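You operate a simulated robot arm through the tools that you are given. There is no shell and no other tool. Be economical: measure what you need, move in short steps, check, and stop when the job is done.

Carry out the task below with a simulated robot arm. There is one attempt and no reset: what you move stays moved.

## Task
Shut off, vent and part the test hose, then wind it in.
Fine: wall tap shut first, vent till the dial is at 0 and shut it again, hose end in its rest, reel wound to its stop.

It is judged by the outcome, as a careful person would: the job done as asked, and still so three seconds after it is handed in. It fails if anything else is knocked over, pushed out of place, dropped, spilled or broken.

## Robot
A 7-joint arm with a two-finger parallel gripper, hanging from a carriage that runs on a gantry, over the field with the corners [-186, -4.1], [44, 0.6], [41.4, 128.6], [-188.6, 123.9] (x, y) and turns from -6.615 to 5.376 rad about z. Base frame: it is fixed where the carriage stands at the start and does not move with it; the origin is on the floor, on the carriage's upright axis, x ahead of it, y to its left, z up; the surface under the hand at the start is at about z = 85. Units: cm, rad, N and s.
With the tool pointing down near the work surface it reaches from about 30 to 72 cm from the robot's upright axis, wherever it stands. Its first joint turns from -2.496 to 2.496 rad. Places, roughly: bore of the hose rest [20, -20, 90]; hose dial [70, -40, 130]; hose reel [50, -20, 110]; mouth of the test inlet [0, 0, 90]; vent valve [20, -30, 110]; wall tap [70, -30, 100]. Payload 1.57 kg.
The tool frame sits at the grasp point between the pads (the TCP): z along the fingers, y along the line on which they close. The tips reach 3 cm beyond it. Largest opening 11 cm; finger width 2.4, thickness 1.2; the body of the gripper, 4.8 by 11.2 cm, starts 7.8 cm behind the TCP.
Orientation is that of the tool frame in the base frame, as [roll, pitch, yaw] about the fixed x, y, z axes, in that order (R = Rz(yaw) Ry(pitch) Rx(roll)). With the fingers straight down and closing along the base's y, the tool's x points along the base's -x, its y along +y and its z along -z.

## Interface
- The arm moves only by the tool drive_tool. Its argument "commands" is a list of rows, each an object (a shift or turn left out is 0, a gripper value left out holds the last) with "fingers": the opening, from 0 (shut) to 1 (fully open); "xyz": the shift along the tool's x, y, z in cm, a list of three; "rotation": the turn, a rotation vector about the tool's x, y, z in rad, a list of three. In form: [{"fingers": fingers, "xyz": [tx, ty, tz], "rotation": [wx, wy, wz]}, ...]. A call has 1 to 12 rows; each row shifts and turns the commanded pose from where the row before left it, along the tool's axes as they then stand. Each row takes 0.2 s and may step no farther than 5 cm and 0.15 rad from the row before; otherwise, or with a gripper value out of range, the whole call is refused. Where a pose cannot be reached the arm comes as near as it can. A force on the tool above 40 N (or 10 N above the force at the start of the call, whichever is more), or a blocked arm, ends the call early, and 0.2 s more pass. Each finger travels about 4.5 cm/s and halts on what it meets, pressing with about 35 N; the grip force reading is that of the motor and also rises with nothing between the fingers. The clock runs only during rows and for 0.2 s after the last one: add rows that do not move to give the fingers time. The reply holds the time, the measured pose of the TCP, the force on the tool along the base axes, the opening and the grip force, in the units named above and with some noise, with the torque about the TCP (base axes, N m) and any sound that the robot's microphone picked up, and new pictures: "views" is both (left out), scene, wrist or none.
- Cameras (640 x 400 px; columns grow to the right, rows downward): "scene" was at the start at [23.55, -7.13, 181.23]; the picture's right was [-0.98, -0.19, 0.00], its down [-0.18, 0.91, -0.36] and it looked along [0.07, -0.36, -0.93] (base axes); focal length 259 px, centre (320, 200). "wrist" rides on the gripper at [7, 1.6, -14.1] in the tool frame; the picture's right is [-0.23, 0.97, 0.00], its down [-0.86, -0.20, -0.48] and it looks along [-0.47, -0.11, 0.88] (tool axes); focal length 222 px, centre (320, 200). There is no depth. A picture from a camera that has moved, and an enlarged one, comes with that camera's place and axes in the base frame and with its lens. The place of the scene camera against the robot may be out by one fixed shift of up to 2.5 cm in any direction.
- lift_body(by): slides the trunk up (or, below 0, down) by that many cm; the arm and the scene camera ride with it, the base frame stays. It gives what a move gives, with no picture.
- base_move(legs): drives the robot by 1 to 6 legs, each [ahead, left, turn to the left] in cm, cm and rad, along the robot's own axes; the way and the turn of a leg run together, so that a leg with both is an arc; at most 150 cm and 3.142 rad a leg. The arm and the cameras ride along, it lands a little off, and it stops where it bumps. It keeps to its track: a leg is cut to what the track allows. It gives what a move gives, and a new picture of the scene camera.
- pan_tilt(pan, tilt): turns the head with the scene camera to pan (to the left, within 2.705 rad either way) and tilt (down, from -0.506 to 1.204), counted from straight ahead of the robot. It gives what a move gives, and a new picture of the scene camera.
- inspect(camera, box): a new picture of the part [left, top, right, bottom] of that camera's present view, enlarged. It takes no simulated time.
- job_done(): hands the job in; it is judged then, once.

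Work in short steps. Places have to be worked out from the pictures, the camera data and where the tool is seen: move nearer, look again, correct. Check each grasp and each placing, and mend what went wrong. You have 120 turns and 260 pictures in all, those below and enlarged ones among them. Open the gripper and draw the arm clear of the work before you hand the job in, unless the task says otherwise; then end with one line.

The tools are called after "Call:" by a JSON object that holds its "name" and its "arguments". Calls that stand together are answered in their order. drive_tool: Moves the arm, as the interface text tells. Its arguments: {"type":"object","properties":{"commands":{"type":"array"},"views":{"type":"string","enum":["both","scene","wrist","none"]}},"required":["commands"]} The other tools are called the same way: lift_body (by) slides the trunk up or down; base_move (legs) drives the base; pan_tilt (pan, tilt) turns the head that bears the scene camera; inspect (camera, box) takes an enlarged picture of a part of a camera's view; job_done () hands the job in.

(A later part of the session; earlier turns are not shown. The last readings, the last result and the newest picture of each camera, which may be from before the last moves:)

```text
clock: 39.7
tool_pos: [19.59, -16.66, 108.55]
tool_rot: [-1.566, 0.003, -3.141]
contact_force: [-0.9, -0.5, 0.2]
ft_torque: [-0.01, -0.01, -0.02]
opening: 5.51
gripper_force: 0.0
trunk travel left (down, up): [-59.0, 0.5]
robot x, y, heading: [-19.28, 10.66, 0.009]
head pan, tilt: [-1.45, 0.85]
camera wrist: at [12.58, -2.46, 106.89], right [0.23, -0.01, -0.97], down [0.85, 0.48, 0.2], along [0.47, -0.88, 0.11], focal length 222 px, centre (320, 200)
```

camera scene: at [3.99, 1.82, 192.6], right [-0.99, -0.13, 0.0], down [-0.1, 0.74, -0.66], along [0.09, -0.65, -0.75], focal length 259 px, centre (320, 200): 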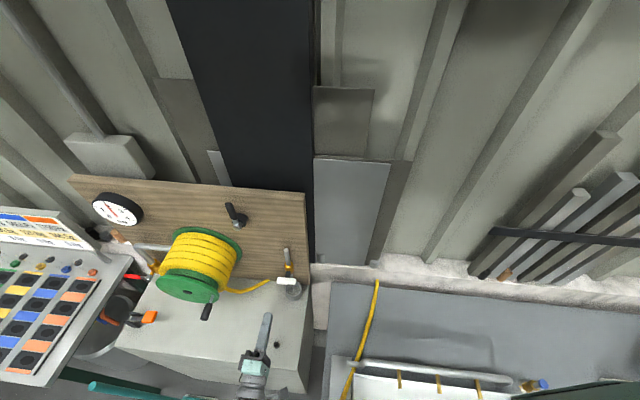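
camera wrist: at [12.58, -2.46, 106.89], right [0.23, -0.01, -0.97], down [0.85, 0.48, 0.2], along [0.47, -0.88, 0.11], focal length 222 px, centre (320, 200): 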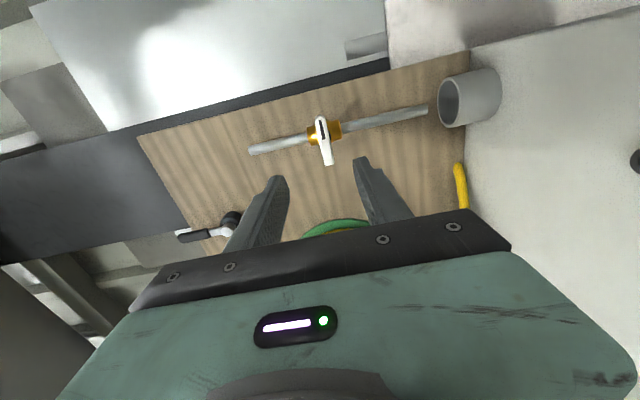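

Triangulation gives bar centre [19.6,-30.8,108.0]. Advance until the tips straddle the bar, then look before closing.

Call:
{"name": "drive_tool", "arguments": {"commands": [{"xyz": [0, 0.2, 4]}, {"xyz": [0, 0.2, 4]}, {"xyz": [0, 0, 2.5]}, {"xyz": [0, 0, 2]}, {}], "views": "wrist"}}

```text
clock: 40.9
tool_pos: [19.31, -29.29, 108.39]
tool_rot: [-1.566, 0.002, 3.141]
contact_force: [0.2, -0.6, -0.1]
ft_torque: [0.01, -0.01, -0.01]
opening: 5.5
gripper_force: 0.1
trunk travel left (down, up): [-59.0, 0.5]
robot x, y, heading: [-19.34, 11.17, 0.009]
head pan, tilt: [-1.45, 0.85]
camera wrist: at [12.38, -15.09, 106.72], right [0.23, -0.01, -0.97], down [0.85, 0.48, 0.2], along [0.47, -0.88, 0.11], focal length 222 px, centre (320, 200)
```

wrist: 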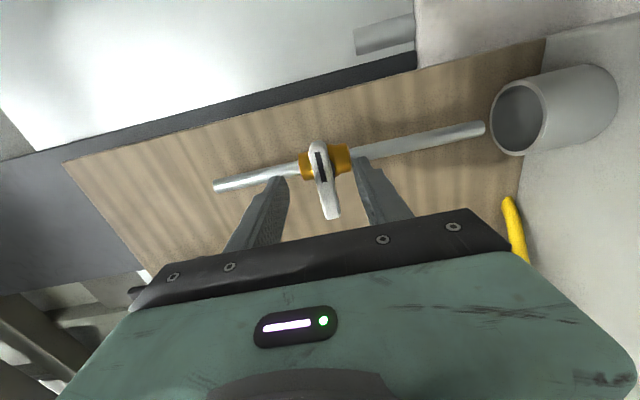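

The bar lies between the fingers. Close gently on it.

Call:
{"name": "drive_tool", "arguments": {"commands": [{"xyz": [0, 0.3, 0.3], "fingers": 0.3}, {"fingers": 0}, {}, {}, {}], "views": "wrist"}}

```text
clock: 42.1
tool_pos: [19.47, -29.51, 107.95]
tool_rot: [-1.566, 0.001, -3.141]
contact_force: [0.2, -2.1, -3.4]
ft_torque: [0.47, 0.13, -0.07]
opening: 1.39
gripper_force: 30.2
trunk travel left (down, up): [-59.0, 0.5]
robot x, y, heading: [-19.42, 11.1, 0.013]
head pan, tilt: [-1.45, 0.85]
camera wrist: at [12.49, -15.38, 106.36], right [0.23, 0.0, -0.97], down [0.85, 0.48, 0.2], along [0.47, -0.88, 0.11], focal length 222 px, centre (320, 200)
```

wrist: 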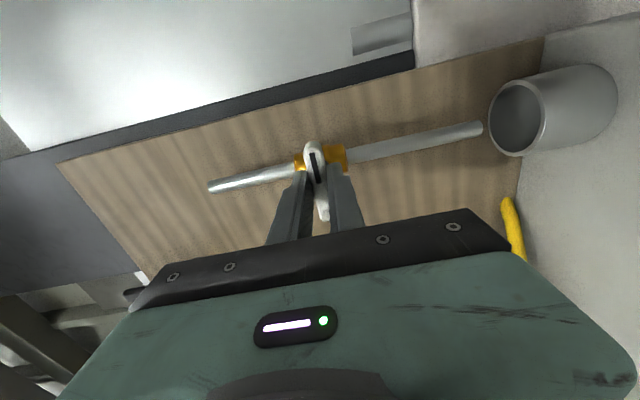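

Gripped (1.4 cm). Try a small counter-clockwise turn and read the torque.

Call:
{"name": "drive_tool", "arguments": {"commands": [{"rotation": [0, 0, -0.1]}, {"rotation": [0, 0, -0.1]}, {"rotation": [0, 0, -0.1]}], "views": "wrist"}}

```text
clock: 42.9
tool_pos: [19.42, -29.5, 108.04]
tool_rot: [-1.565, -0.299, 3.139]
contact_force: [-6.8, -5.4, 6.1]
ft_torque: [0.11, -0.06, 0.64]
opening: 1.4
gripper_force: 30.0
trunk travel left (down, up): [-59.0, 0.5]
robot x, y, heading: [-19.68, 11.2, 0.009]
head pan, tilt: [-1.45, 0.85]
camera wrist: at [12.34, -15.37, 108.51], right [-0.07, -0.01, -1.0], down [0.88, 0.48, -0.07], along [0.48, -0.88, -0.03], focal length 222 px, centre (320, 200)
```

wrist: 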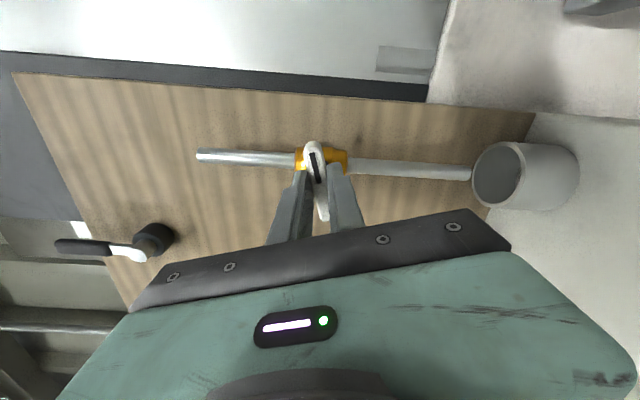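

It turns freely with the handle. Continue to a quarter turn.

Call:
{"name": "drive_tool", "arguments": {"commands": [{"rotation": [0, 0, -0.15]}, {"rotation": [0, 0, -0.15]}, {"rotation": [0, 0, -0.15]}, {"rotation": [0, 0, -0.15]}, {"rotation": [0, 0, -0.15]}, {"rotation": [0, 0, -0.15]}, {"rotation": [0, 0, -0.15]}, {"rotation": [0, 0, -0.15]}], "views": "both"}}

Call:
{"name": "inspect", "arguments": {"camera": "scene", "box": [80, 170, 180, 250]}}

```text
clock: 44.7
tool_pos: [19.6, -29.58, 108.04]
tool_rot: [-1.491, -1.499, 3.061]
contact_force: [-5.3, -8.0, 13.8]
ft_torque: [-0.71, -0.04, 0.33]
opening: 1.41
gripper_force: 30.5
trunk travel left (down, up): [-59.0, 0.5]
robot x, y, heading: [-19.69, 10.85, 0.014]
head pan, tilt: [-1.45, 0.85]
camera scene: at [4.0, 1.75, 192.61], right [-0.99, -0.13, 0.0], down [-0.1, 0.74, -0.66], along [0.09, -0.66, -0.75], focal length 259 px, centre (320, 200)
camera wrist: at [17.55, -15.3, 114.81], right [-0.96, 0.0, -0.3], down [0.26, 0.47, -0.84], along [0.14, -0.88, -0.45], focal length 222 px, centre (320, 200)
```

scene: 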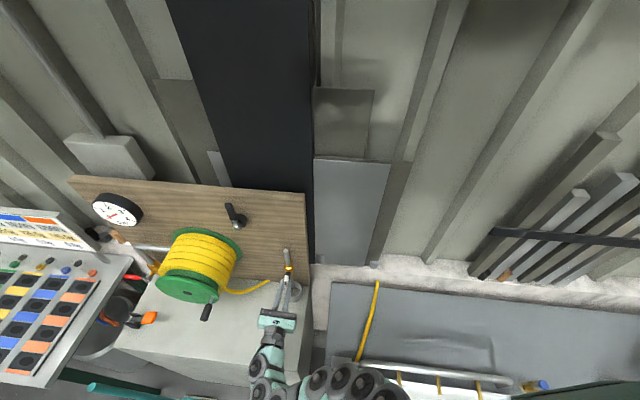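
wrist: 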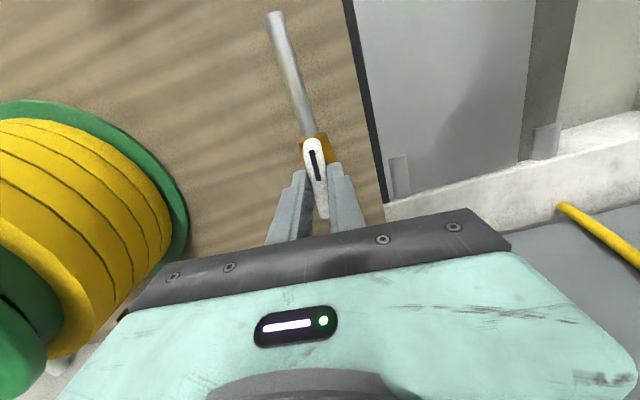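

```text
5.00 times, centred on (130, 210) of scene
camera zoom: at [4.0, 1.75, 192.61], right [-0.99, -0.13, 0.0], down [-0.1, 0.74, -0.66], along [0.09, -0.66, -0.75], focal length 1294 px, centre (1270, 150)
```

zoom: 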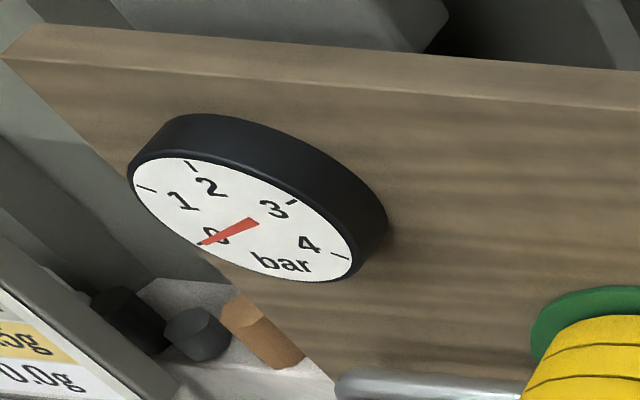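

The dial has dropped to about 0. I wait a second to be sure.

Call:
{"name": "drive_tool", "arguments": {"commands": [{}, {}, {}, {}, {}, {}, {}], "views": "none"}}

Call:
{"name": "inspect", "arguments": {"camera": "scene", "box": [80, 180, 160, 240]}}

```text
clock: 46.3
tool_pos: [19.7, -29.63, 108.11]
tool_rot: [-1.491, -1.499, 3.063]
contact_force: [0.8, -14.1, -0.8]
ft_torque: [-0.06, 0.01, 0.55]
opening: 1.4
gripper_force: 30.5
trunk travel left (down, up): [-59.0, 0.5]
robot x, y, heading: [-19.75, 10.92, 0.008]
head pan, tilt: [-1.45, 0.85]
```

```text
6.67 times, centred on (120, 210) of scene
camera zoom: at [4.0, 1.76, 192.61], right [-0.99, -0.13, 0.0], down [-0.1, 0.74, -0.66], along [0.09, -0.66, -0.75], focal length 1726 px, centre (1653, 133)
```

zoom: 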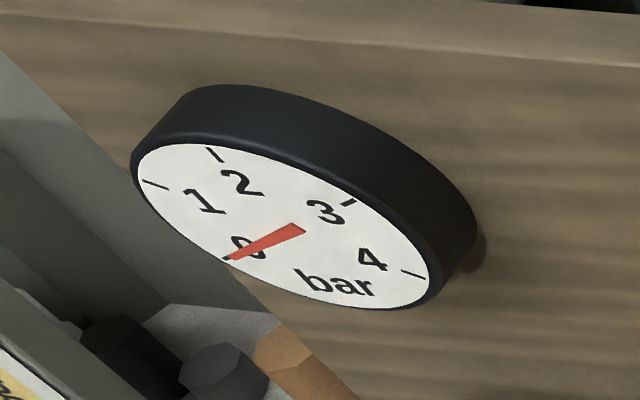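

Needle is on the 0 tick. Turn the handle back to shut, with a slight overtravel against its stop.

Call:
{"name": "drive_tool", "arguments": {"commands": [{"rotation": [0, 0, 0.15]}, {"rotation": [0, 0, 0.15]}, {"rotation": [0, 0, 0.15]}, {"rotation": [0, 0, 0.15]}, {"rotation": [0, 0, 0.15]}, {"rotation": [0, 0, 0.15]}, {"rotation": [0, 0, 0.15]}, {"rotation": [0, 0, 0.15]}, {"rotation": [0, 0, 0.15]}, {"rotation": [0, 0, 0.15]}, {"rotation": [0, 0, 0.05]}, {}], "views": "wrist"}}

```text
clock: 48.9
tool_pos: [19.6, -29.51, 108.0]
tool_rot: [-1.562, 0.054, -3.142]
contact_force: [-6.5, 6.0, 27.0]
ft_torque: [-0.28, 0.74, -0.24]
opening: 1.5
gripper_force: 30.9
trunk travel left (down, up): [-59.0, 0.5]
robot x, y, heading: [-19.16, 11.0, 0.013]
head pan, tilt: [-1.45, 0.85]
camera wrist: at [12.82, -15.32, 105.92], right [0.28, -0.01, -0.96], down [0.84, 0.48, 0.24], along [0.46, -0.88, 0.14], focal length 222 px, centre (320, 200)
```

wrist: 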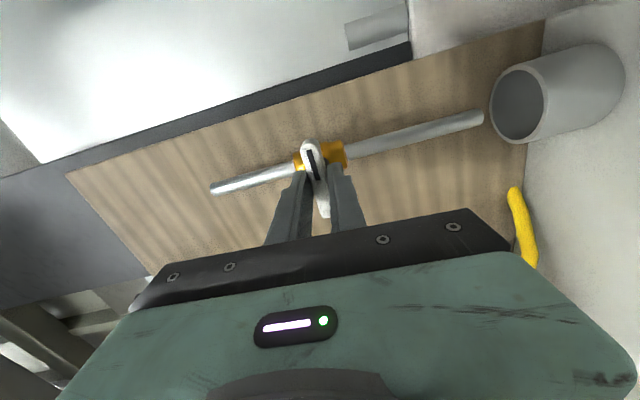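

Torque rose at the closed stop. Release and back straight out.

Call:
{"name": "drive_tool", "arguments": {"commands": [{"fingers": 0.5, "rotation": [0, 0, -0.05]}, {}, {}, {"xyz": [0, 0, -4]}, {"xyz": [0, 0, -5]}, {"xyz": [0, 0, -4]}, {}], "views": "wrist"}}

```text
clock: 50.5
tool_pos: [19.5, -16.56, 107.78]
tool_rot: [-1.565, 0.003, -3.141]
contact_force: [-0.3, 0.2, 0.4]
ft_torque: [0.02, 0.02, 0.01]
opening: 5.49
gripper_force: 0.1
trunk travel left (down, up): [-59.0, 0.5]
robot x, y, heading: [-19.96, 11.16, 0.013]
head pan, tilt: [-1.45, 0.85]
camera wrist: at [12.51, -2.36, 106.2], right [0.23, -0.01, -0.97], down [0.85, 0.48, 0.2], along [0.47, -0.88, 0.11], focal length 222 px, centre (320, 200)
```

wrist: 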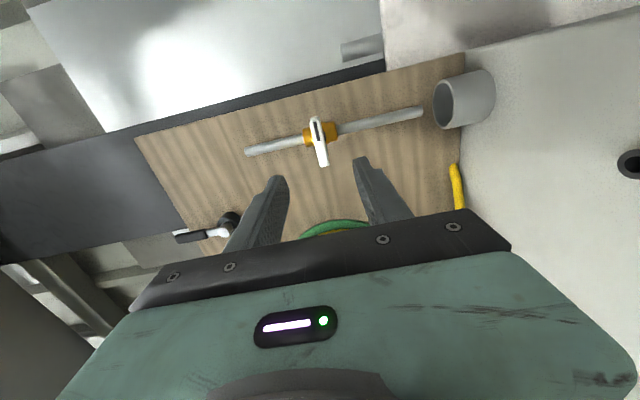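

The vent is shut again as before. Now the hose: back away and look at the inlet from nearer.

Call:
{"name": "base_move", "arguments": {"legs": [[0, 35, 0], [-20, 0, 0]]}}

Call:
{"name": "pan_tilt", "arguments": {"pan": -1.35, "tilt": 1.0}}

```text
clock: 53.9
tool_pos: [-0.79, 17.71, 107.7]
tool_rot: [-1.566, 0.002, -3.138]
contact_force: [0.1, -0.4, -1.1]
ft_torque: [0.02, -0.01, -0.01]
opening: 5.49
gripper_force: 0.0
trunk travel left (down, up): [-59.0, 0.5]
robot x, y, heading: [-39.98, 45.19, 0.016]
head pan, tilt: [-1.45, 0.85]
camera scene: at [-16.38, 35.94, 192.61], right [-0.99, -0.14, 0.0], down [-0.1, 0.74, -0.66], along [0.09, -0.65, -0.75], focal length 259 px, centre (320, 200)
```

scene: 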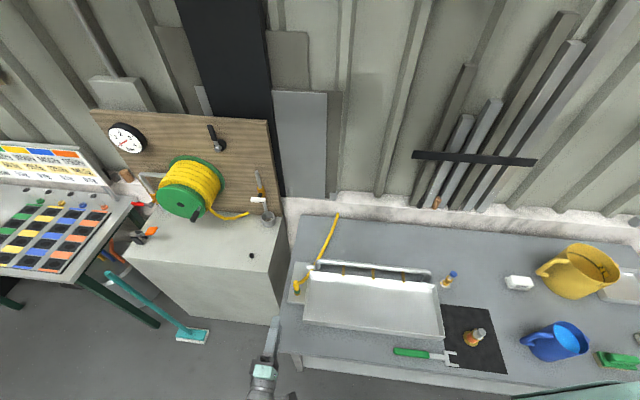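

```text
clock: 54.6
tool_pos: [-0.71, 17.7, 107.82]
tool_rot: [-1.565, 0.001, -3.137]
contact_force: [0.4, -0.1, 0.0]
ft_torque: [-0.02, 0.05, 0.05]
opening: 5.52
gripper_force: 0.0
trunk travel left (down, up): [-59.0, 0.5]
robot x, y, heading: [-40.09, 44.94, 0.016]
head pan, tilt: [-1.349, 1.0]
camera scene: at [-15.81, 36.91, 191.5], right [-0.97, -0.24, 0.0], down [-0.2, 0.82, -0.54], along [0.13, -0.53, -0.84], focal length 259 px, centre (320, 200)
```

scene: 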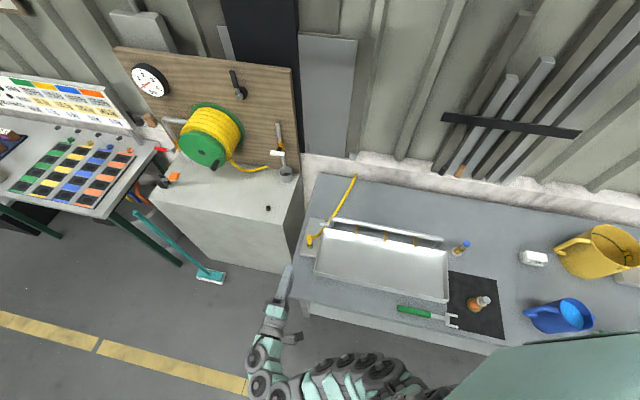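

Call:
{"name": "inspect", "arguments": {"camera": "scene", "box": [290, 170, 370, 260]}}

Call:
{"name": "drive_tool", "arguments": {"commands": [{"rotation": [-0.15, 0, 0], "fingers": 1}, {"rotation": [-0.15, 0, 0]}, {"rotation": [-0.15, 0, 0]}, {"rotation": [-0.15, 0, 0]}, {"rotation": [-0.15, 0, 0]}, {"rotation": [-0.15, 0, 0]}, {"rotation": [-0.15, 0, 0]}, {"rotation": [-0.15, 0, 0]}, {"rotation": [-0.15, 0, 0]}, {"rotation": [-0.15, 0, 0]}, {"rotation": [-0.075, 0, 0]}, {}], "views": "wrist"}}

Call:
{"name": "inspect", "arguments": {"camera": "scene", "box": [240, 180, 290, 230]}}

```text
4.44 times, centred on (330, 215) of scene
camera zoom: at [-15.81, 36.91, 191.5], right [-0.97, -0.24, 0.0], down [-0.2, 0.82, -0.54], along [0.13, -0.53, -0.84], focal length 1151 px, centre (276, 133)
```

zoom: 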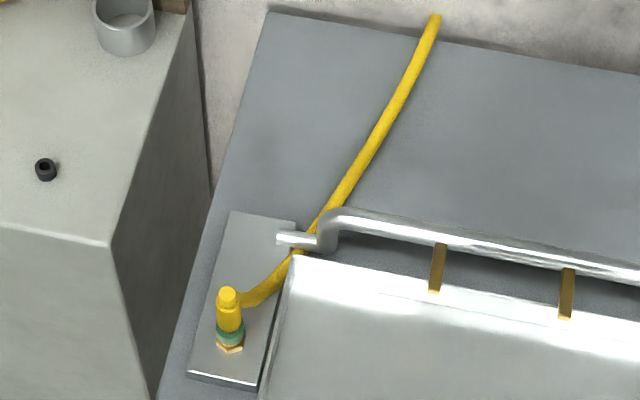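

```text
clock: 57.2
tool_pos: [-0.76, 17.48, 107.87]
tool_rot: [-3.14, 0.003, -3.137]
contact_force: [0.2, -0.1, -0.5]
ft_torque: [-0.01, -0.02, 0.01]
opening: 11.01
gripper_force: 0.0
trunk travel left (down, up): [-59.0, 0.5]
robot x, y, heading: [-40.05, 45.06, 0.015]
head pan, tilt: [-1.349, 1.0]
camera wrist: at [-7.87, 19.23, 122.05], right [0.22, 0.98, 0.0], down [0.86, -0.19, 0.48], along [0.47, -0.11, -0.88], focal length 222 px, centre (320, 200)
```

wrist: 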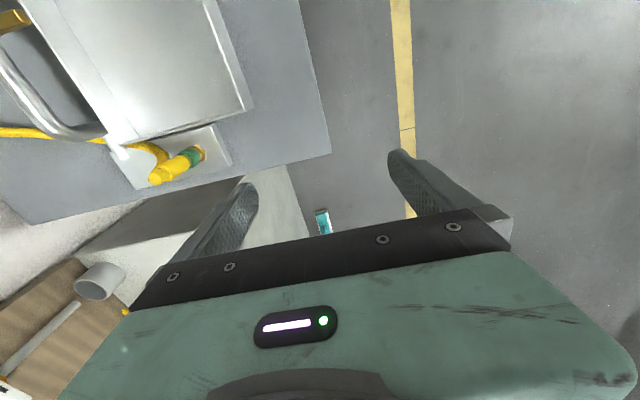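

```text
8.00 times, centred on (265, 205) of scene
camera zoom: at [-15.81, 36.91, 191.49], right [-0.97, -0.24, 0.0], down [-0.2, 0.82, -0.54], along [0.13, -0.53, -0.84], focal length 2071 px, centre (760, 160)
```

zoom: 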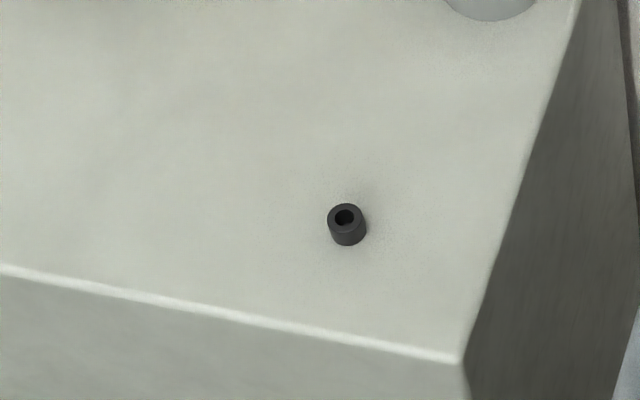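

The coupling stands upright: brass nut, green collar, yellow body at about [-1.6,-2.8,91]; the rest is an upright black socket. Drive so that the tool stands above the coupling and look down.

Call:
{"name": "base_move", "arguments": {"legs": [[0, -17, 0]]}}

Call:
{"name": "drive_tool", "arguments": {"commands": [{}], "views": "wrist"}}

Call:
{"name": "inspect", "arguments": {"camera": "wrist", "box": [140, 60, 300, 180]}}

```text
clock: 58.7
tool_pos: [-0.65, 0.45, 107.73]
tool_rot: [-3.14, 0.002, -3.138]
contact_force: [0.3, -0.3, 0.3]
ft_torque: [0.04, 0.05, 0.0]
opening: 11.0
gripper_force: 0.1
trunk travel left (down, up): [-59.0, 0.5]
robot x, y, heading: [-39.49, 27.57, 0.015]
head pan, tilt: [-1.349, 1.0]
camera scene: at [-15.57, 19.72, 191.49], right [-0.97, -0.23, 0.0], down [-0.2, 0.82, -0.54], along [0.13, -0.53, -0.84], focal length 259 px, centre (320, 200)
```

scene: 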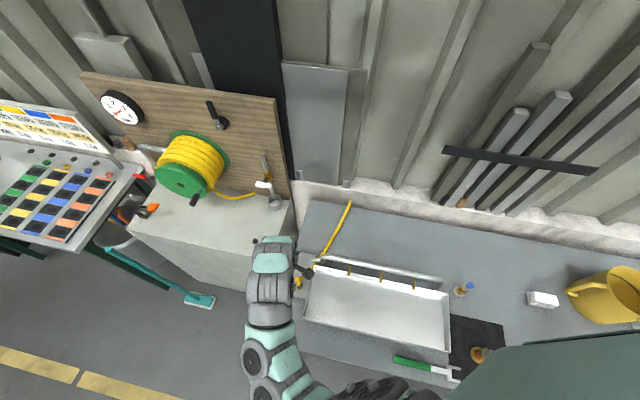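

```text
clock: 59.1
tool_pos: [-0.59, 0.41, 107.86]
tool_rot: [-3.14, 0.002, -3.141]
contact_force: [0.1, 0.3, -0.1]
ft_torque: [0.02, -0.01, 0.0]
opening: 11.01
gripper_force: 0.0
trunk travel left (down, up): [-59.0, 0.5]
robot x, y, heading: [-39.9, 27.87, 0.017]
head pan, tilt: [-1.349, 1.0]
camera wrist: at [-7.67, 2.03, 122.03], right [0.22, 0.97, 0.0], down [0.85, -0.2, 0.48], along [0.47, -0.11, -0.88], focal length 222 px, centre (320, 200)
```

wrist: 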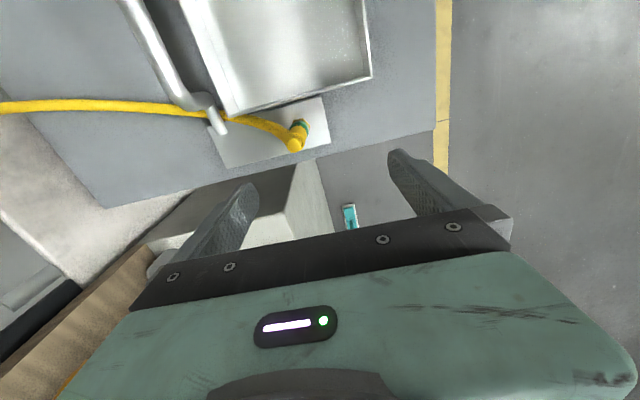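

```text
3.33 times, centred on (220, 120) of wrist
camera zoom: at [-7.67, 2.03, 122.03], right [0.22, 0.97, 0.0], down [0.85, -0.2, 0.48], along [0.47, -0.11, -0.88], focal length 740 px, centre (653, 467)
```

zoom: 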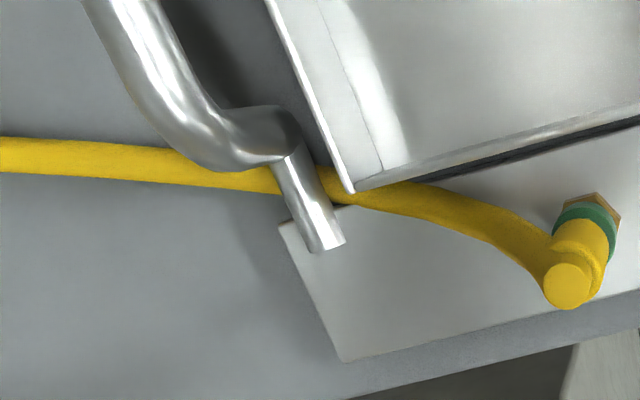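

The coupling seems to lean a bit. I take a second view from a tilted tool, farther to +y, to measure its axis.

Call:
{"name": "drive_tool", "arguments": {"commands": [{"xyz": [1, 3.5, 1], "rotation": [0.15, 0, 0]}, {"xyz": [1, 3.5, 1], "rotation": [0.15, 0, 0]}, {"xyz": [1, 0, 1], "rotation": [0.15, 0, 0]}, {"xyz": [1, 0, 1], "rotation": [0.15, 0, 0]}, {"xyz": [1, 0, 1], "rotation": [0.15, 0, 0]}, {"rotation": [0.15, 0, 0]}, {"rotation": [0.15, 0, 0]}, {}], "views": "wrist"}}

```text
clock: 60.9
tool_pos: [-5.75, 5.88, 102.71]
tool_rot: [-2.088, 0.002, -3.14]
contact_force: [-0.1, -0.5, -0.3]
ft_torque: [0.0, -0.02, -0.01]
opening: 11.02
gripper_force: 0.1
trunk travel left (down, up): [-59.0, 0.5]
robot x, y, heading: [-39.97, 27.54, 0.013]
head pan, tilt: [-1.349, 1.0]
camera wrist: at [-12.69, 18.96, 108.31], right [0.23, 0.48, -0.85], down [0.85, 0.32, 0.41], along [0.47, -0.82, -0.34], focal length 222 px, centre (320, 200)
```

wrist: 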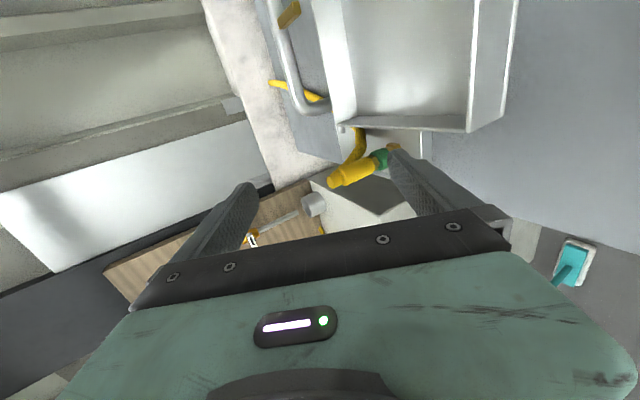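

Call:
{"name": "drive_tool", "arguments": {"commands": [{"xyz": [3, 0, 0]}, {"xyz": [3, 0, -1]}, {}], "views": "wrist"}}

Call:
{"name": "inspect", "arguments": {"camera": "wrist", "box": [280, 110, 440, 210]}}

```text
clock: 61.7
tool_pos: [-11.86, 6.82, 103.18]
tool_rot: [-2.09, 0.002, -3.138]
contact_force: [0.3, 0.5, -0.9]
ft_torque: [-0.01, 0.0, -0.01]
opening: 11.0
gripper_force: 0.0
trunk travel left (down, up): [-59.0, 0.5]
robot x, y, heading: [-39.69, 27.77, 0.01]
head pan, tilt: [-1.349, 1.0]
camera wrist: at [-18.71, 19.93, 108.89], right [0.23, 0.48, -0.84], down [0.85, 0.32, 0.41], along [0.47, -0.81, -0.34], focal length 222 px, centre (320, 200)
```

wrist: 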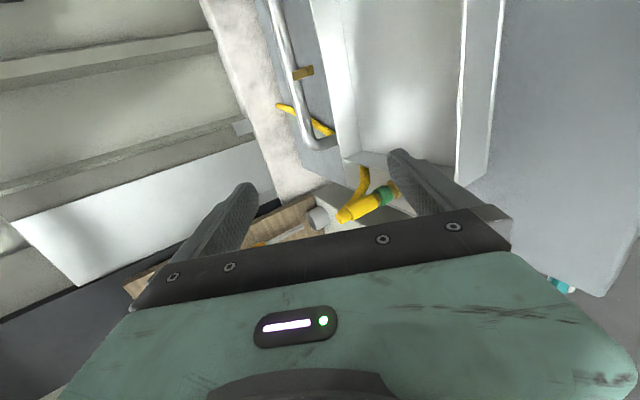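

```text
4.00 times, centred on (360, 160) of wrist
camera zoom: at [-18.71, 19.93, 108.89], right [0.23, 0.48, -0.84], down [0.85, 0.32, 0.41], along [0.47, -0.81, -0.34], focal length 888 px, centre (160, 360)
```

zoom: 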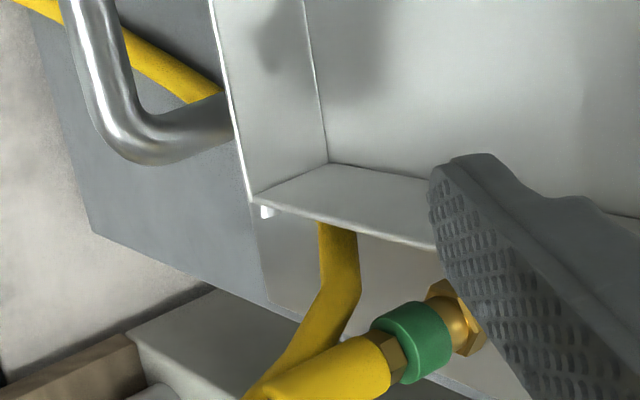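

Views fit an upright coupling at about [-2.2,-2.1]: nut z≈88, green collar ≈90, yellow body to ≈97, hose leaving toward (-x,-y). I go back to vertical, yaw ~0.35 so the hose passes between the fingers, and come over it.

Call:
{"name": "drive_tool", "arguments": {"commands": [{"xyz": [0, 0, -2], "rotation": [-0.15, 0, 0]}, {"rotation": [-0.15, 0, 0]}, {"rotation": [-0.15, 0, 0]}, {"rotation": [-0.15, 0, 0]}, {"rotation": [-0.15, 0, 0]}, {"rotation": [-0.15, 0, 0]}, {"rotation": [-0.15, 0, 0]}, {"xyz": [-4, -3, 0]}, {"xyz": [-4, -3, 0]}, {"xyz": [-1.5, -3.5, 0]}, {}], "views": "wrist"}}

Call:
{"name": "inspect", "arguments": {"camera": "wrist", "box": [220, 60, 380, 180]}}

```text
clock: 64.1
tool_pos: [-1.56, -1.19, 103.62]
tool_rot: [-3.139, 0.003, -3.139]
contact_force: [0.2, -0.1, 0.2]
ft_torque: [0.01, 0.0, -0.01]
opening: 11.0
gripper_force: 0.1
out of reach, approached as far as the arm can: row 5
trunk travel left (down, up): [-59.0, 0.5]
robot x, y, heading: [-39.56, 27.82, 0.014]
head pan, tilt: [-1.349, 1.0]
camera wrist: at [-8.61, 0.38, 117.8], right [0.23, 0.97, 0.0], down [0.85, -0.2, 0.48], along [0.47, -0.11, -0.88], focal length 222 px, centre (320, 200)
```

wrist: 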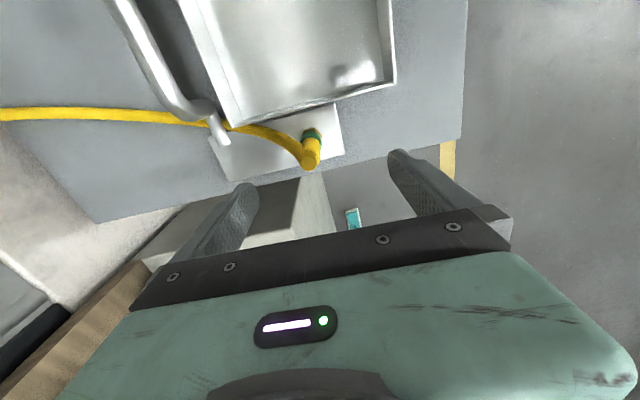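

```text
3.33 times, centred on (300, 120) of wrist
camera zoom: at [-8.61, 0.38, 117.8], right [0.23, 0.97, 0.0], down [0.85, -0.2, 0.48], along [0.47, -0.11, -0.88], focal length 740 px, centre (387, 467)
```

zoom: 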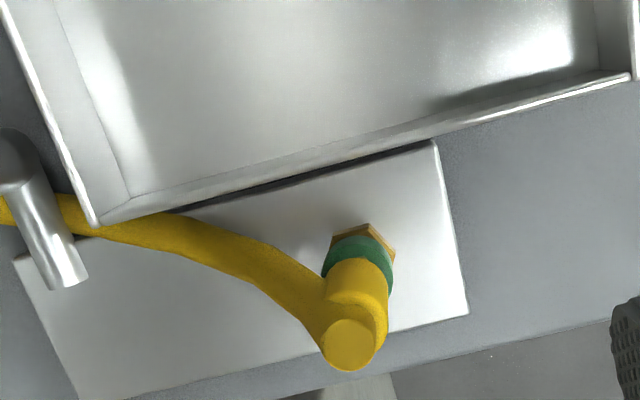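

Refined: body top at [-1.8,-2.3,96.9], collar around z≈87.5–88. I set yaw, part-close the fingers, and lower around the yellow body, checking midway.

Call:
{"name": "drive_tool", "arguments": {"commands": [{"fingers": 0.45, "xyz": [0.24, -1.1, 0], "rotation": [0, 0, -0.12]}, {"rotation": [0, 0, -0.12]}, {"rotation": [0, 0, -0.11]}, {"xyz": [0, 0, 1.5]}, {"xyz": [0, 0, 2]}, {"xyz": [0, 0, 2]}, {}], "views": "wrist"}}

Call:
{"name": "inspect", "arguments": {"camera": "wrist", "box": [220, 80, 420, 230]}}

```text
clock: 65.7
tool_pos: [-1.85, -2.41, 98.29]
tool_rot: [-3.141, 0.002, -2.789]
contact_force: [0.6, 0.2, -0.2]
ft_torque: [0.02, -0.01, -0.01]
opening: 4.95
gripper_force: 0.0
trunk travel left (down, up): [-59.0, 0.5]
robot x, y, heading: [-39.49, 27.49, 0.015]
head pan, tilt: [-1.349, 1.0]
camera wrist: at [-9.04, -3.15, 112.41], right [-0.12, 0.99, 0.0], down [0.87, 0.11, 0.48], along [0.48, 0.06, -0.88], focal length 222 px, centre (320, 200)
```

wrist: 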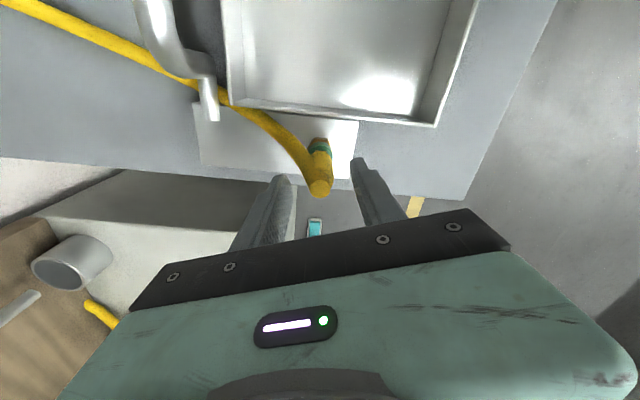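

```text
2.67 times, centred on (320, 155) of wrist
camera zoom: at [-9.04, -3.15, 112.41], right [-0.12, 0.99, 0.0], down [0.87, 0.11, 0.48], along [0.48, 0.06, -0.88], focal length 592 px, centre (320, 320)
```

zoom: 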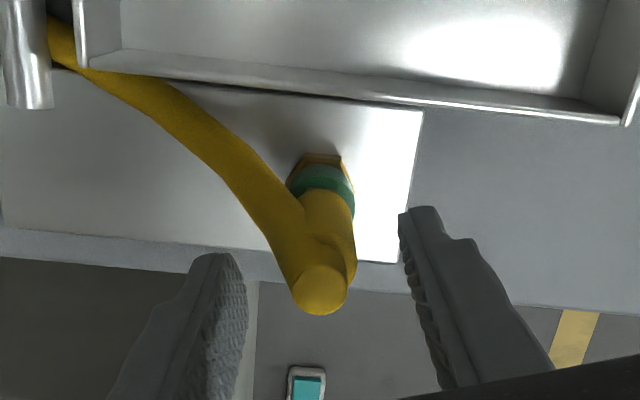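

Body centred at about [-1.55,-2.2] between the fingers. Lower to grip the yellow body above the collar and close.

Call:
{"name": "drive_tool", "arguments": {"commands": [{"xyz": [-0.3, 0.1, 2]}, {"xyz": [0, 0, 2]}, {"xyz": [0, 0, 2]}, {"fingers": 0}, {}, {}, {}], "views": "wrist"}}

Call:
{"name": "inspect", "arguments": {"camera": "wrist", "box": [220, 80, 420, 230]}}

```text
clock: 67.3
tool_pos: [-1.66, -2.33, 92.19]
tool_rot: [-3.138, 0.002, -2.787]
contact_force: [6.5, -10.9, -13.1]
ft_torque: [0.17, -0.3, -0.28]
opening: 2.71
gripper_force: 37.5
trunk travel left (down, up): [-59.0, 0.5]
robot x, y, heading: [-39.84, 27.78, 0.014]
head pan, tilt: [-1.349, 1.0]
camera wrist: at [-8.75, -3.01, 106.35], right [-0.12, 0.99, 0.0], down [0.87, 0.11, 0.48], along [0.48, 0.06, -0.88], focal length 222 px, centre (320, 200)
```

wrist: 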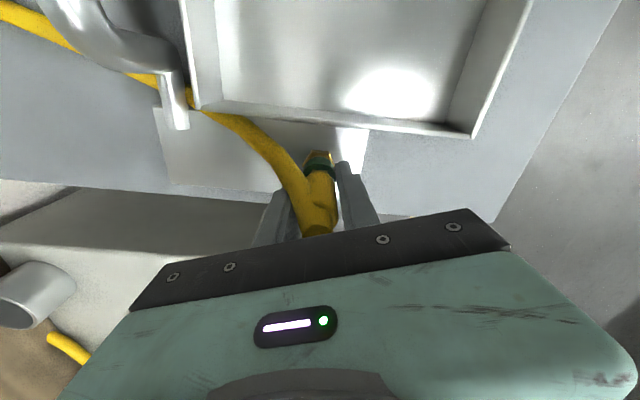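

```text
2.67 times, centred on (320, 155) of wrist
camera zoom: at [-8.75, -3.01, 106.35], right [-0.12, 0.99, 0.0], down [0.87, 0.11, 0.48], along [0.48, 0.06, -0.88], focal length 592 px, centre (320, 320)
```

zoom: 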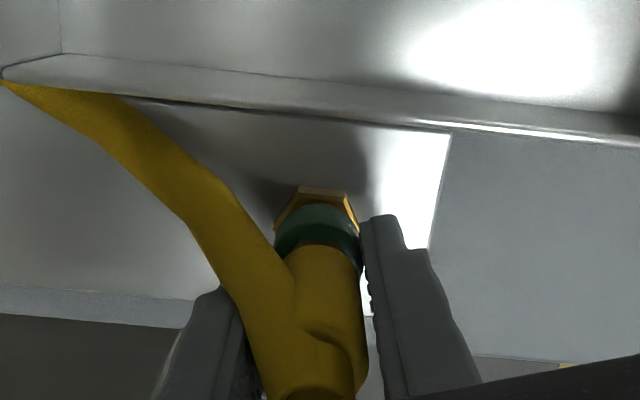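

Gripped at 2.7 cm. Test a gentle straight pull to learn whether it comes free or needs the collar.

Call:
{"name": "drive_tool", "arguments": {"commands": [{"xyz": [0, 0, -0.4]}, {"xyz": [0, 0, -0.4]}, {"xyz": [0, 0, -0.4]}], "views": "wrist"}}

Call:
{"name": "inspect", "arguments": {"camera": "wrist", "box": [220, 80, 420, 230]}}

```text
clock: 67.6
tool_pos: [-1.6, -2.2, 92.23]
tool_rot: [-3.136, 0.002, -2.79]
contact_force: [10.8, -13.7, -28.4]
ft_torque: [-0.24, -0.25, 0.06]
opening: 2.69
gripper_force: 37.8
trunk travel left (down, up): [-59.0, 0.5]
robot x, y, heading: [-39.24, 27.8, 0.013]
head pan, tilt: [-1.349, 1.0]
stopped in row 1: the force on the tool passed its limit at 57 N (the readings are from after the stop); the commanded pose is now the measured one
camera wrist: at [-8.77, -3.0, 106.35], right [-0.12, 0.99, 0.0], down [0.87, 0.11, 0.48], along [0.48, 0.06, -0.88], focal length 222 px, centre (320, 200)
```

wrist: 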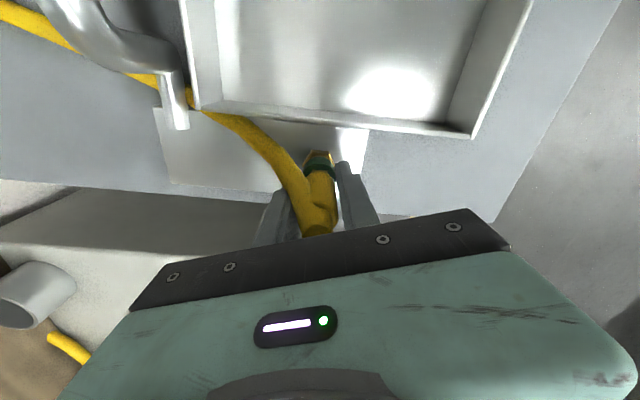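

```text
2.67 times, centred on (320, 155) of wrist
camera zoom: at [-8.77, -3.0, 106.35], right [-0.12, 0.99, 0.0], down [0.87, 0.11, 0.48], along [0.48, 0.06, -0.88], focal length 592 px, centre (320, 320)
```

zoom: 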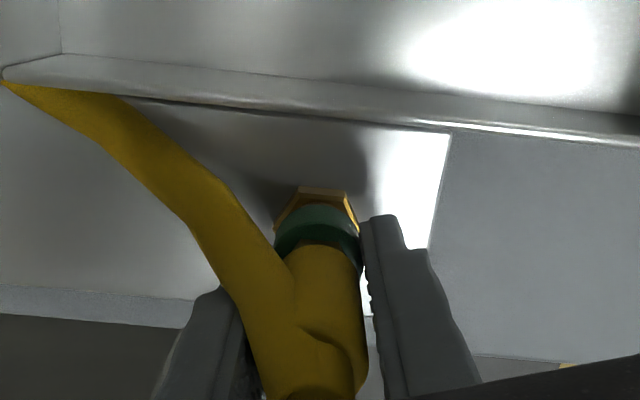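

It is locked. I relax the side load and test a small twist of the gripped end for a bayonet-type lock.

Call:
{"name": "drive_tool", "arguments": {"commands": [{"xyz": [-0.05, -0.14, 0.25]}, {"rotation": [0, 0, -0.08]}, {"rotation": [0, 0, -0.08]}], "views": "none"}}

```text
clock: 68.3
tool_pos: [-1.64, -2.16, 92.05]
tool_rot: [-3.139, -0.001, -2.677]
contact_force: [-8.4, 7.7, 34.2]
ft_torque: [0.72, 0.57, 0.19]
opening: 2.77
gripper_force: 37.5
trunk travel left (down, up): [-59.0, 0.5]
robot x, y, heading: [-39.54, 28.07, 0.013]
head pan, tilt: [-1.349, 1.0]
stopped in row 3: the force on the tool passed its limit at 45 N (the readings are from after the stop); the commanded pose is now the measured one
```

Still locked and inconclusive. I open, re-centre and grip lower, on the green collar itself.

Call:
{"name": "drive_tool", "arguments": {"commands": [{"fingers": 0.45}, {}, {}, {"xyz": [0, 0, 1]}, {"xyz": [0, 0, 1]}, {}], "views": "wrist"}}

Call:
{"name": "inspect", "arguments": {"camera": "wrist", "box": [220, 80, 420, 230]}}

```text
clock: 69.7
tool_pos: [-1.64, -2.17, 90.06]
tool_rot: [-3.139, 0.002, -2.678]
contact_force: [-0.5, 0.1, -0.6]
ft_torque: [0.0, 0.04, 0.05]
opening: 4.91
gripper_force: 0.0
trunk travel left (down, up): [-59.0, 0.5]
robot x, y, heading: [-39.53, 27.88, 0.016]
head pan, tilt: [-1.349, 1.0]
camera wrist: at [-8.64, -3.81, 104.25], right [-0.23, 0.97, 0.0], down [0.85, 0.2, 0.48], along [0.47, 0.11, -0.88], focal length 222 px, centre (320, 200)
```

wrist: 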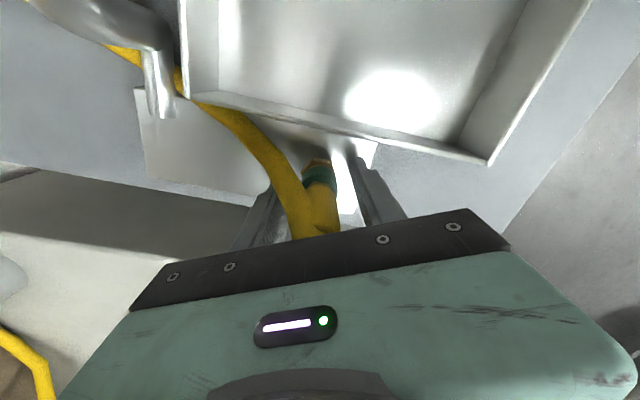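

```text
2.67 times, centred on (320, 155) of wrist
camera zoom: at [-8.64, -3.81, 104.25], right [-0.23, 0.97, 0.0], down [0.85, 0.2, 0.48], along [0.47, 0.11, -0.88], focal length 592 px, centre (320, 320)
```

zoom: 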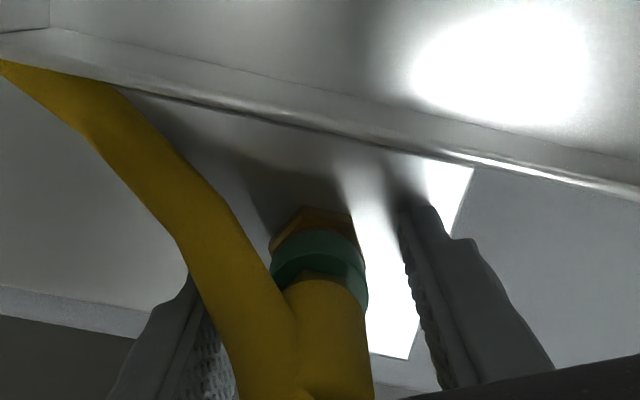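

Tips are at collar height on both sides. Close on it.

Call:
{"name": "drive_tool", "arguments": {"commands": [{"fingers": 0.1}, {}, {}, {}, {}], "views": "wrist"}}

Call:
{"name": "inspect", "arguments": {"camera": "wrist", "box": [220, 80, 420, 230]}}

```text
clock: 70.9
tool_pos: [-1.62, -2.28, 90.04]
tool_rot: [-3.138, 0.002, -2.678]
contact_force: [1.4, -0.2, -0.3]
ft_torque: [0.29, 0.1, -0.08]
opening: 2.75
gripper_force: 38.3
trunk travel left (down, up): [-59.0, 0.5]
robot x, y, heading: [-39.54, 27.62, 0.011]
head pan, tilt: [-1.349, 1.0]
camera wrist: at [-8.66, -3.82, 104.24], right [-0.23, 0.97, 0.0], down [0.85, 0.2, 0.48], along [0.47, 0.11, -0.88], focal length 222 px, centre (320, 200)
```

wrist: 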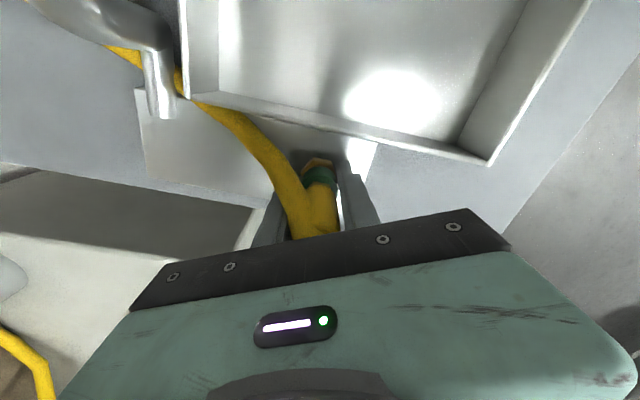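

```text
2.67 times, centred on (320, 155) of wrist
camera zoom: at [-8.66, -3.82, 104.24], right [-0.23, 0.97, 0.0], down [0.85, 0.2, 0.48], along [0.47, 0.11, -0.88], focal length 592 px, centre (320, 320)
```

zoom: 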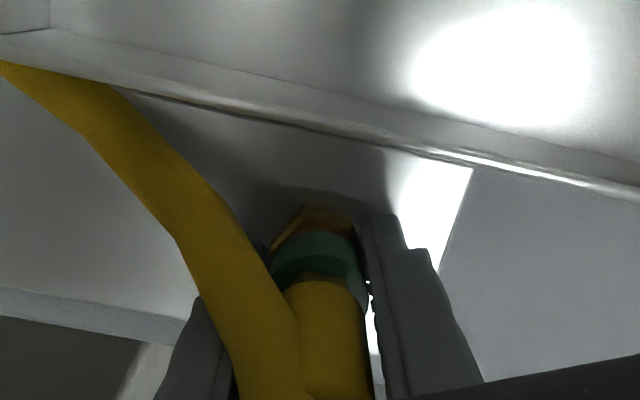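

Gripped (2.75 cm) with tips at collar level, no side load. Test a small lift of the collar.

Call:
{"name": "drive_tool", "arguments": {"commands": [{"xyz": [0, 0, -0.25]}, {"xyz": [0, 0, -0.25]}, {"xyz": [0, 0, -0.3]}], "views": "none"}}

Call:
{"name": "inspect", "arguments": {"camera": "wrist", "box": [220, 80, 420, 230]}}

```text
clock: 71.3
tool_pos: [-1.65, -2.16, 90.08]
tool_rot: [-3.139, 0.001, -2.677]
contact_force: [10.2, -10.9, -33.4]
ft_torque: [-0.02, 0.12, 0.15]
opening: 2.74
gripper_force: 38.1
trunk travel left (down, up): [-59.0, 0.5]
robot x, y, heading: [-39.24, 27.62, 0.012]
head pan, tilt: [-1.349, 1.0]
stopped in row 1: the force on the tool passed its limit at 51 N (the readings are from after the stop); the commanded pose is now the measured one
```

```text
2.67 times, centred on (320, 155) of wrist
camera zoom: at [-8.66, -3.82, 104.24], right [-0.23, 0.97, 0.0], down [0.85, 0.2, 0.48], along [0.47, 0.11, -0.88], focal length 592 px, centre (320, 320)
```

zoom: 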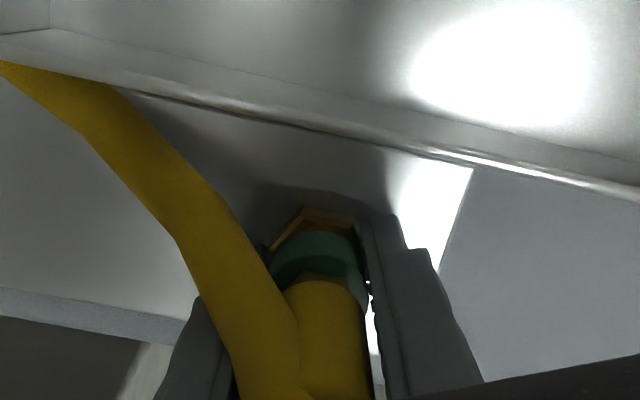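

Rigid to pull. Relax and try twisting the collar counter-clockwise (seen from above).

Call:
{"name": "drive_tool", "arguments": {"commands": [{"xyz": [-0.05, -0.1, 0.12]}, {"rotation": [0, 0, -0.08]}, {"rotation": [0, 0, -0.08]}, {"rotation": [0, 0, -0.08]}, {"rotation": [0, 0, -0.08]}], "views": "none"}}

Call:
{"name": "inspect", "arguments": {"camera": "wrist", "box": [220, 80, 420, 230]}}

```text
clock: 72.6
tool_pos: [-1.53, -1.94, 89.97]
tool_rot: [-3.14, 0.003, -2.359]
contact_force: [-9.2, 14.5, 40.6]
ft_torque: [-0.19, 0.65, 0.02]
opening: 2.66
gripper_force: 37.8
trunk travel left (down, up): [-59.0, 0.5]
robot x, y, heading: [-39.64, 27.66, 0.014]
head pan, tilt: [-1.349, 1.0]
stopped in row 5: the force on the tool passed its limit at 71 N (the readings are from after the stop); the commanded pose is now the measured one
```

```text
2.67 times, centred on (320, 155) of wrist
camera zoom: at [-7.63, -5.66, 104.18], right [-0.52, 0.85, 0.0], down [0.75, 0.46, 0.48], along [0.41, 0.25, -0.88], focal length 592 px, centre (320, 320)
```

zoom: 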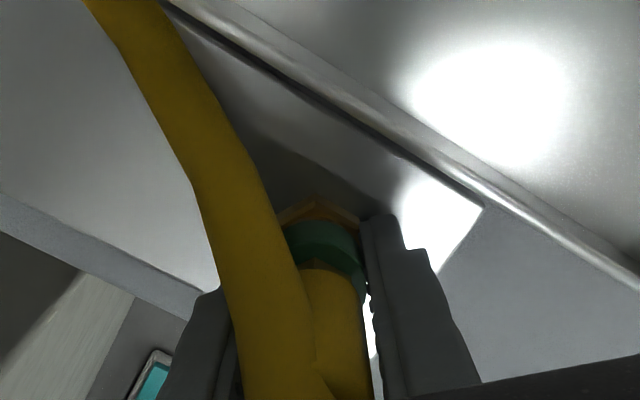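

The twist itself meets little torque (the vertical load tripped the limit). I ease z and continue the twist, watching torque.

Call:
{"name": "drive_tool", "arguments": {"commands": [{"xyz": [0.02, -0.1, -0.06]}, {}, {"rotation": [0, 0, -0.08]}, {"rotation": [0, 0, -0.08]}], "views": "none"}}

```text
clock: 73.7
tool_pos: [-1.62, -1.95, 89.9]
tool_rot: [3.139, 0.004, -2.207]
contact_force: [-11.7, 15.8, 38.1]
ft_torque: [-0.38, 0.38, -0.2]
opening: 2.54
gripper_force: 36.7
trunk travel left (down, up): [-59.0, 0.5]
robot x, y, heading: [-39.47, 27.89, 0.016]
head pan, tilt: [-1.349, 1.0]
stopped in row 4: the force on the tool passed its limit at 57 N (the readings are from after the stop); the commanded pose is now the measured one
```

Upward load appears each time I twist, so something may be unscrewing or I mis-set z. I release, rise and look at what changed.

Call:
{"name": "drive_tool", "arguments": {"commands": [{"fingers": 0.45}, {}, {}, {"xyz": [0, 0, -2]}, {"xyz": [0, 0, -3]}, {"xyz": [0, 0, -3], "rotation": [0, 0, 0.15]}, {"rotation": [0, 0, 0.15]}, {"rotation": [0, 0, 0.15]}, {"rotation": [0, 0, 0.15]}, {}], "views": "wrist"}}

Call:
{"name": "inspect", "arguments": {"camera": "wrist", "box": [270, 110, 370, 210]}}

```text
clock: 74.1
tool_pos: [-1.72, -1.92, 90.01]
tool_rot: [3.136, 0.003, -2.205]
contact_force: [-17.0, 16.8, 45.3]
ft_torque: [-0.26, 0.02, -0.16]
opening: 2.9
gripper_force: 0.1
trunk travel left (down, up): [-59.0, 0.5]
robot x, y, heading: [-39.69, 27.7, 0.01]
head pan, tilt: [-1.349, 1.0]
stopped in row 2: the force on the tool passed its limit at 56 N (the readings are from after the stop); the commanded pose is now the measured one
camera wrist: at [-7.15, -6.5, 104.19], right [-0.65, 0.76, 0.01], down [0.67, 0.57, 0.48], along [0.36, 0.32, -0.88], focal length 222 px, centre (320, 200)
```

wrist: 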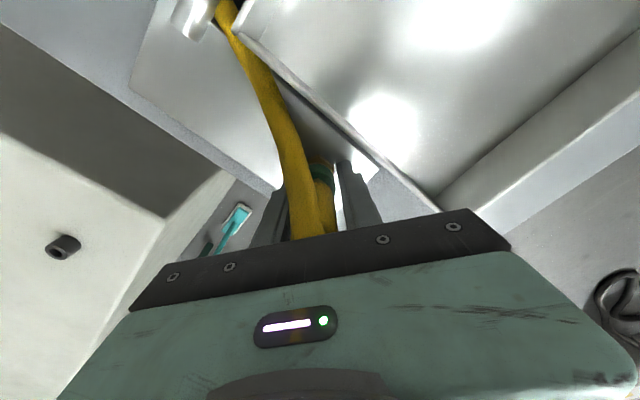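

```text
4.00 times, centred on (320, 160) of wrist
camera zoom: at [-7.15, -6.5, 104.19], right [-0.65, 0.76, 0.01], down [0.67, 0.57, 0.48], along [0.36, 0.32, -0.88], focal length 888 px, centre (320, 360)
```

zoom: 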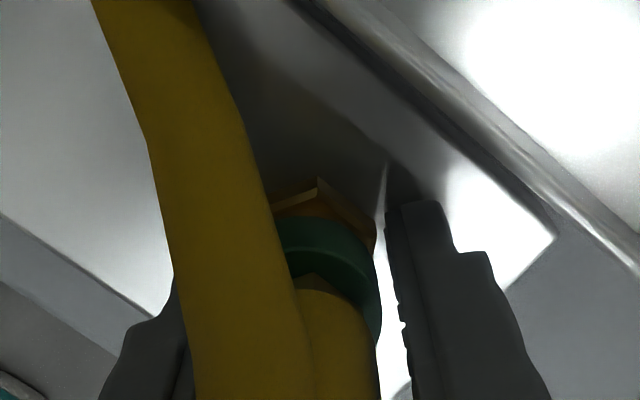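

Even open the hand is pushed up: the palm is touching the body's top. Raise.

Call:
{"name": "drive_tool", "arguments": {"commands": [{"xyz": [0, 0, -0.5], "fingers": 0.45}, {"xyz": [0, 0, -1]}, {"xyz": [0, 0, -2]}, {"xyz": [0, 0, -3]}, {"xyz": [0, 0, -2]}, {"rotation": [0, 0, 0.15]}, {"rotation": [0, 0, 0.15]}, {"rotation": [0, 0, 0.15]}, {"rotation": [0, 0, 0.15]}, {}], "views": "wrist"}}

Call:
{"name": "inspect", "arguments": {"camera": "wrist", "box": [260, 100, 380, 220]}}

```text
clock: 76.3
tool_pos: [-1.64, -2.22, 98.5]
tool_rot: [3.138, 0.0, -2.806]
contact_force: [-0.2, -0.5, 0.2]
ft_torque: [0.0, 0.02, 0.0]
opening: 4.96
gripper_force: 0.1
trunk travel left (down, up): [-59.0, 0.5]
robot x, y, heading: [-39.55, 28.14, 0.017]
head pan, tilt: [-1.349, 1.0]
camera wrist: at [-8.74, -2.9, 112.69], right [-0.11, 0.99, 0.0], down [0.87, 0.09, 0.48], along [0.48, 0.05, -0.88], focal length 222 px, centre (320, 200)
```

wrist: 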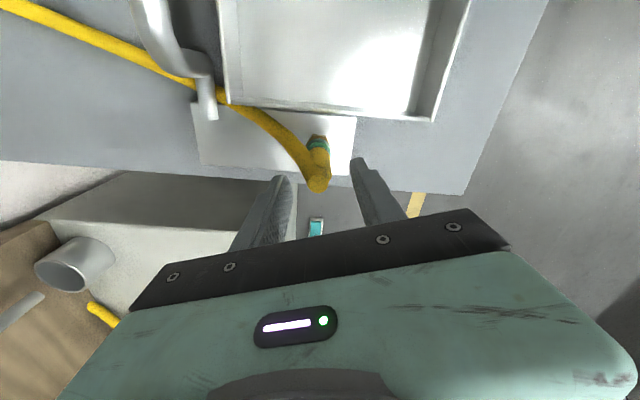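

```text
3.33 times, centred on (320, 160) of wrist
camera zoom: at [-8.74, -2.9, 112.69], right [-0.11, 0.99, 0.0], down [0.87, 0.09, 0.48], along [0.48, 0.05, -0.88], focal length 740 px, centre (320, 333)
```

zoom: 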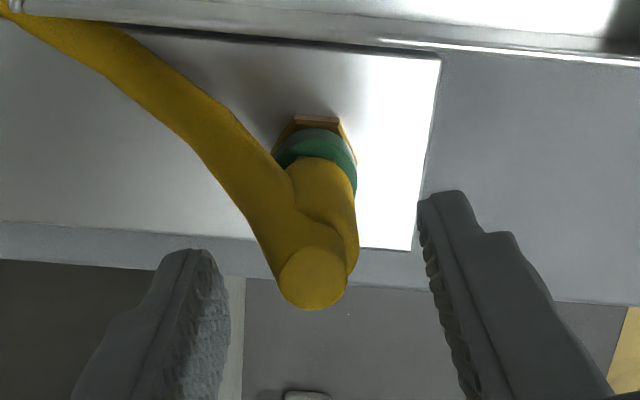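

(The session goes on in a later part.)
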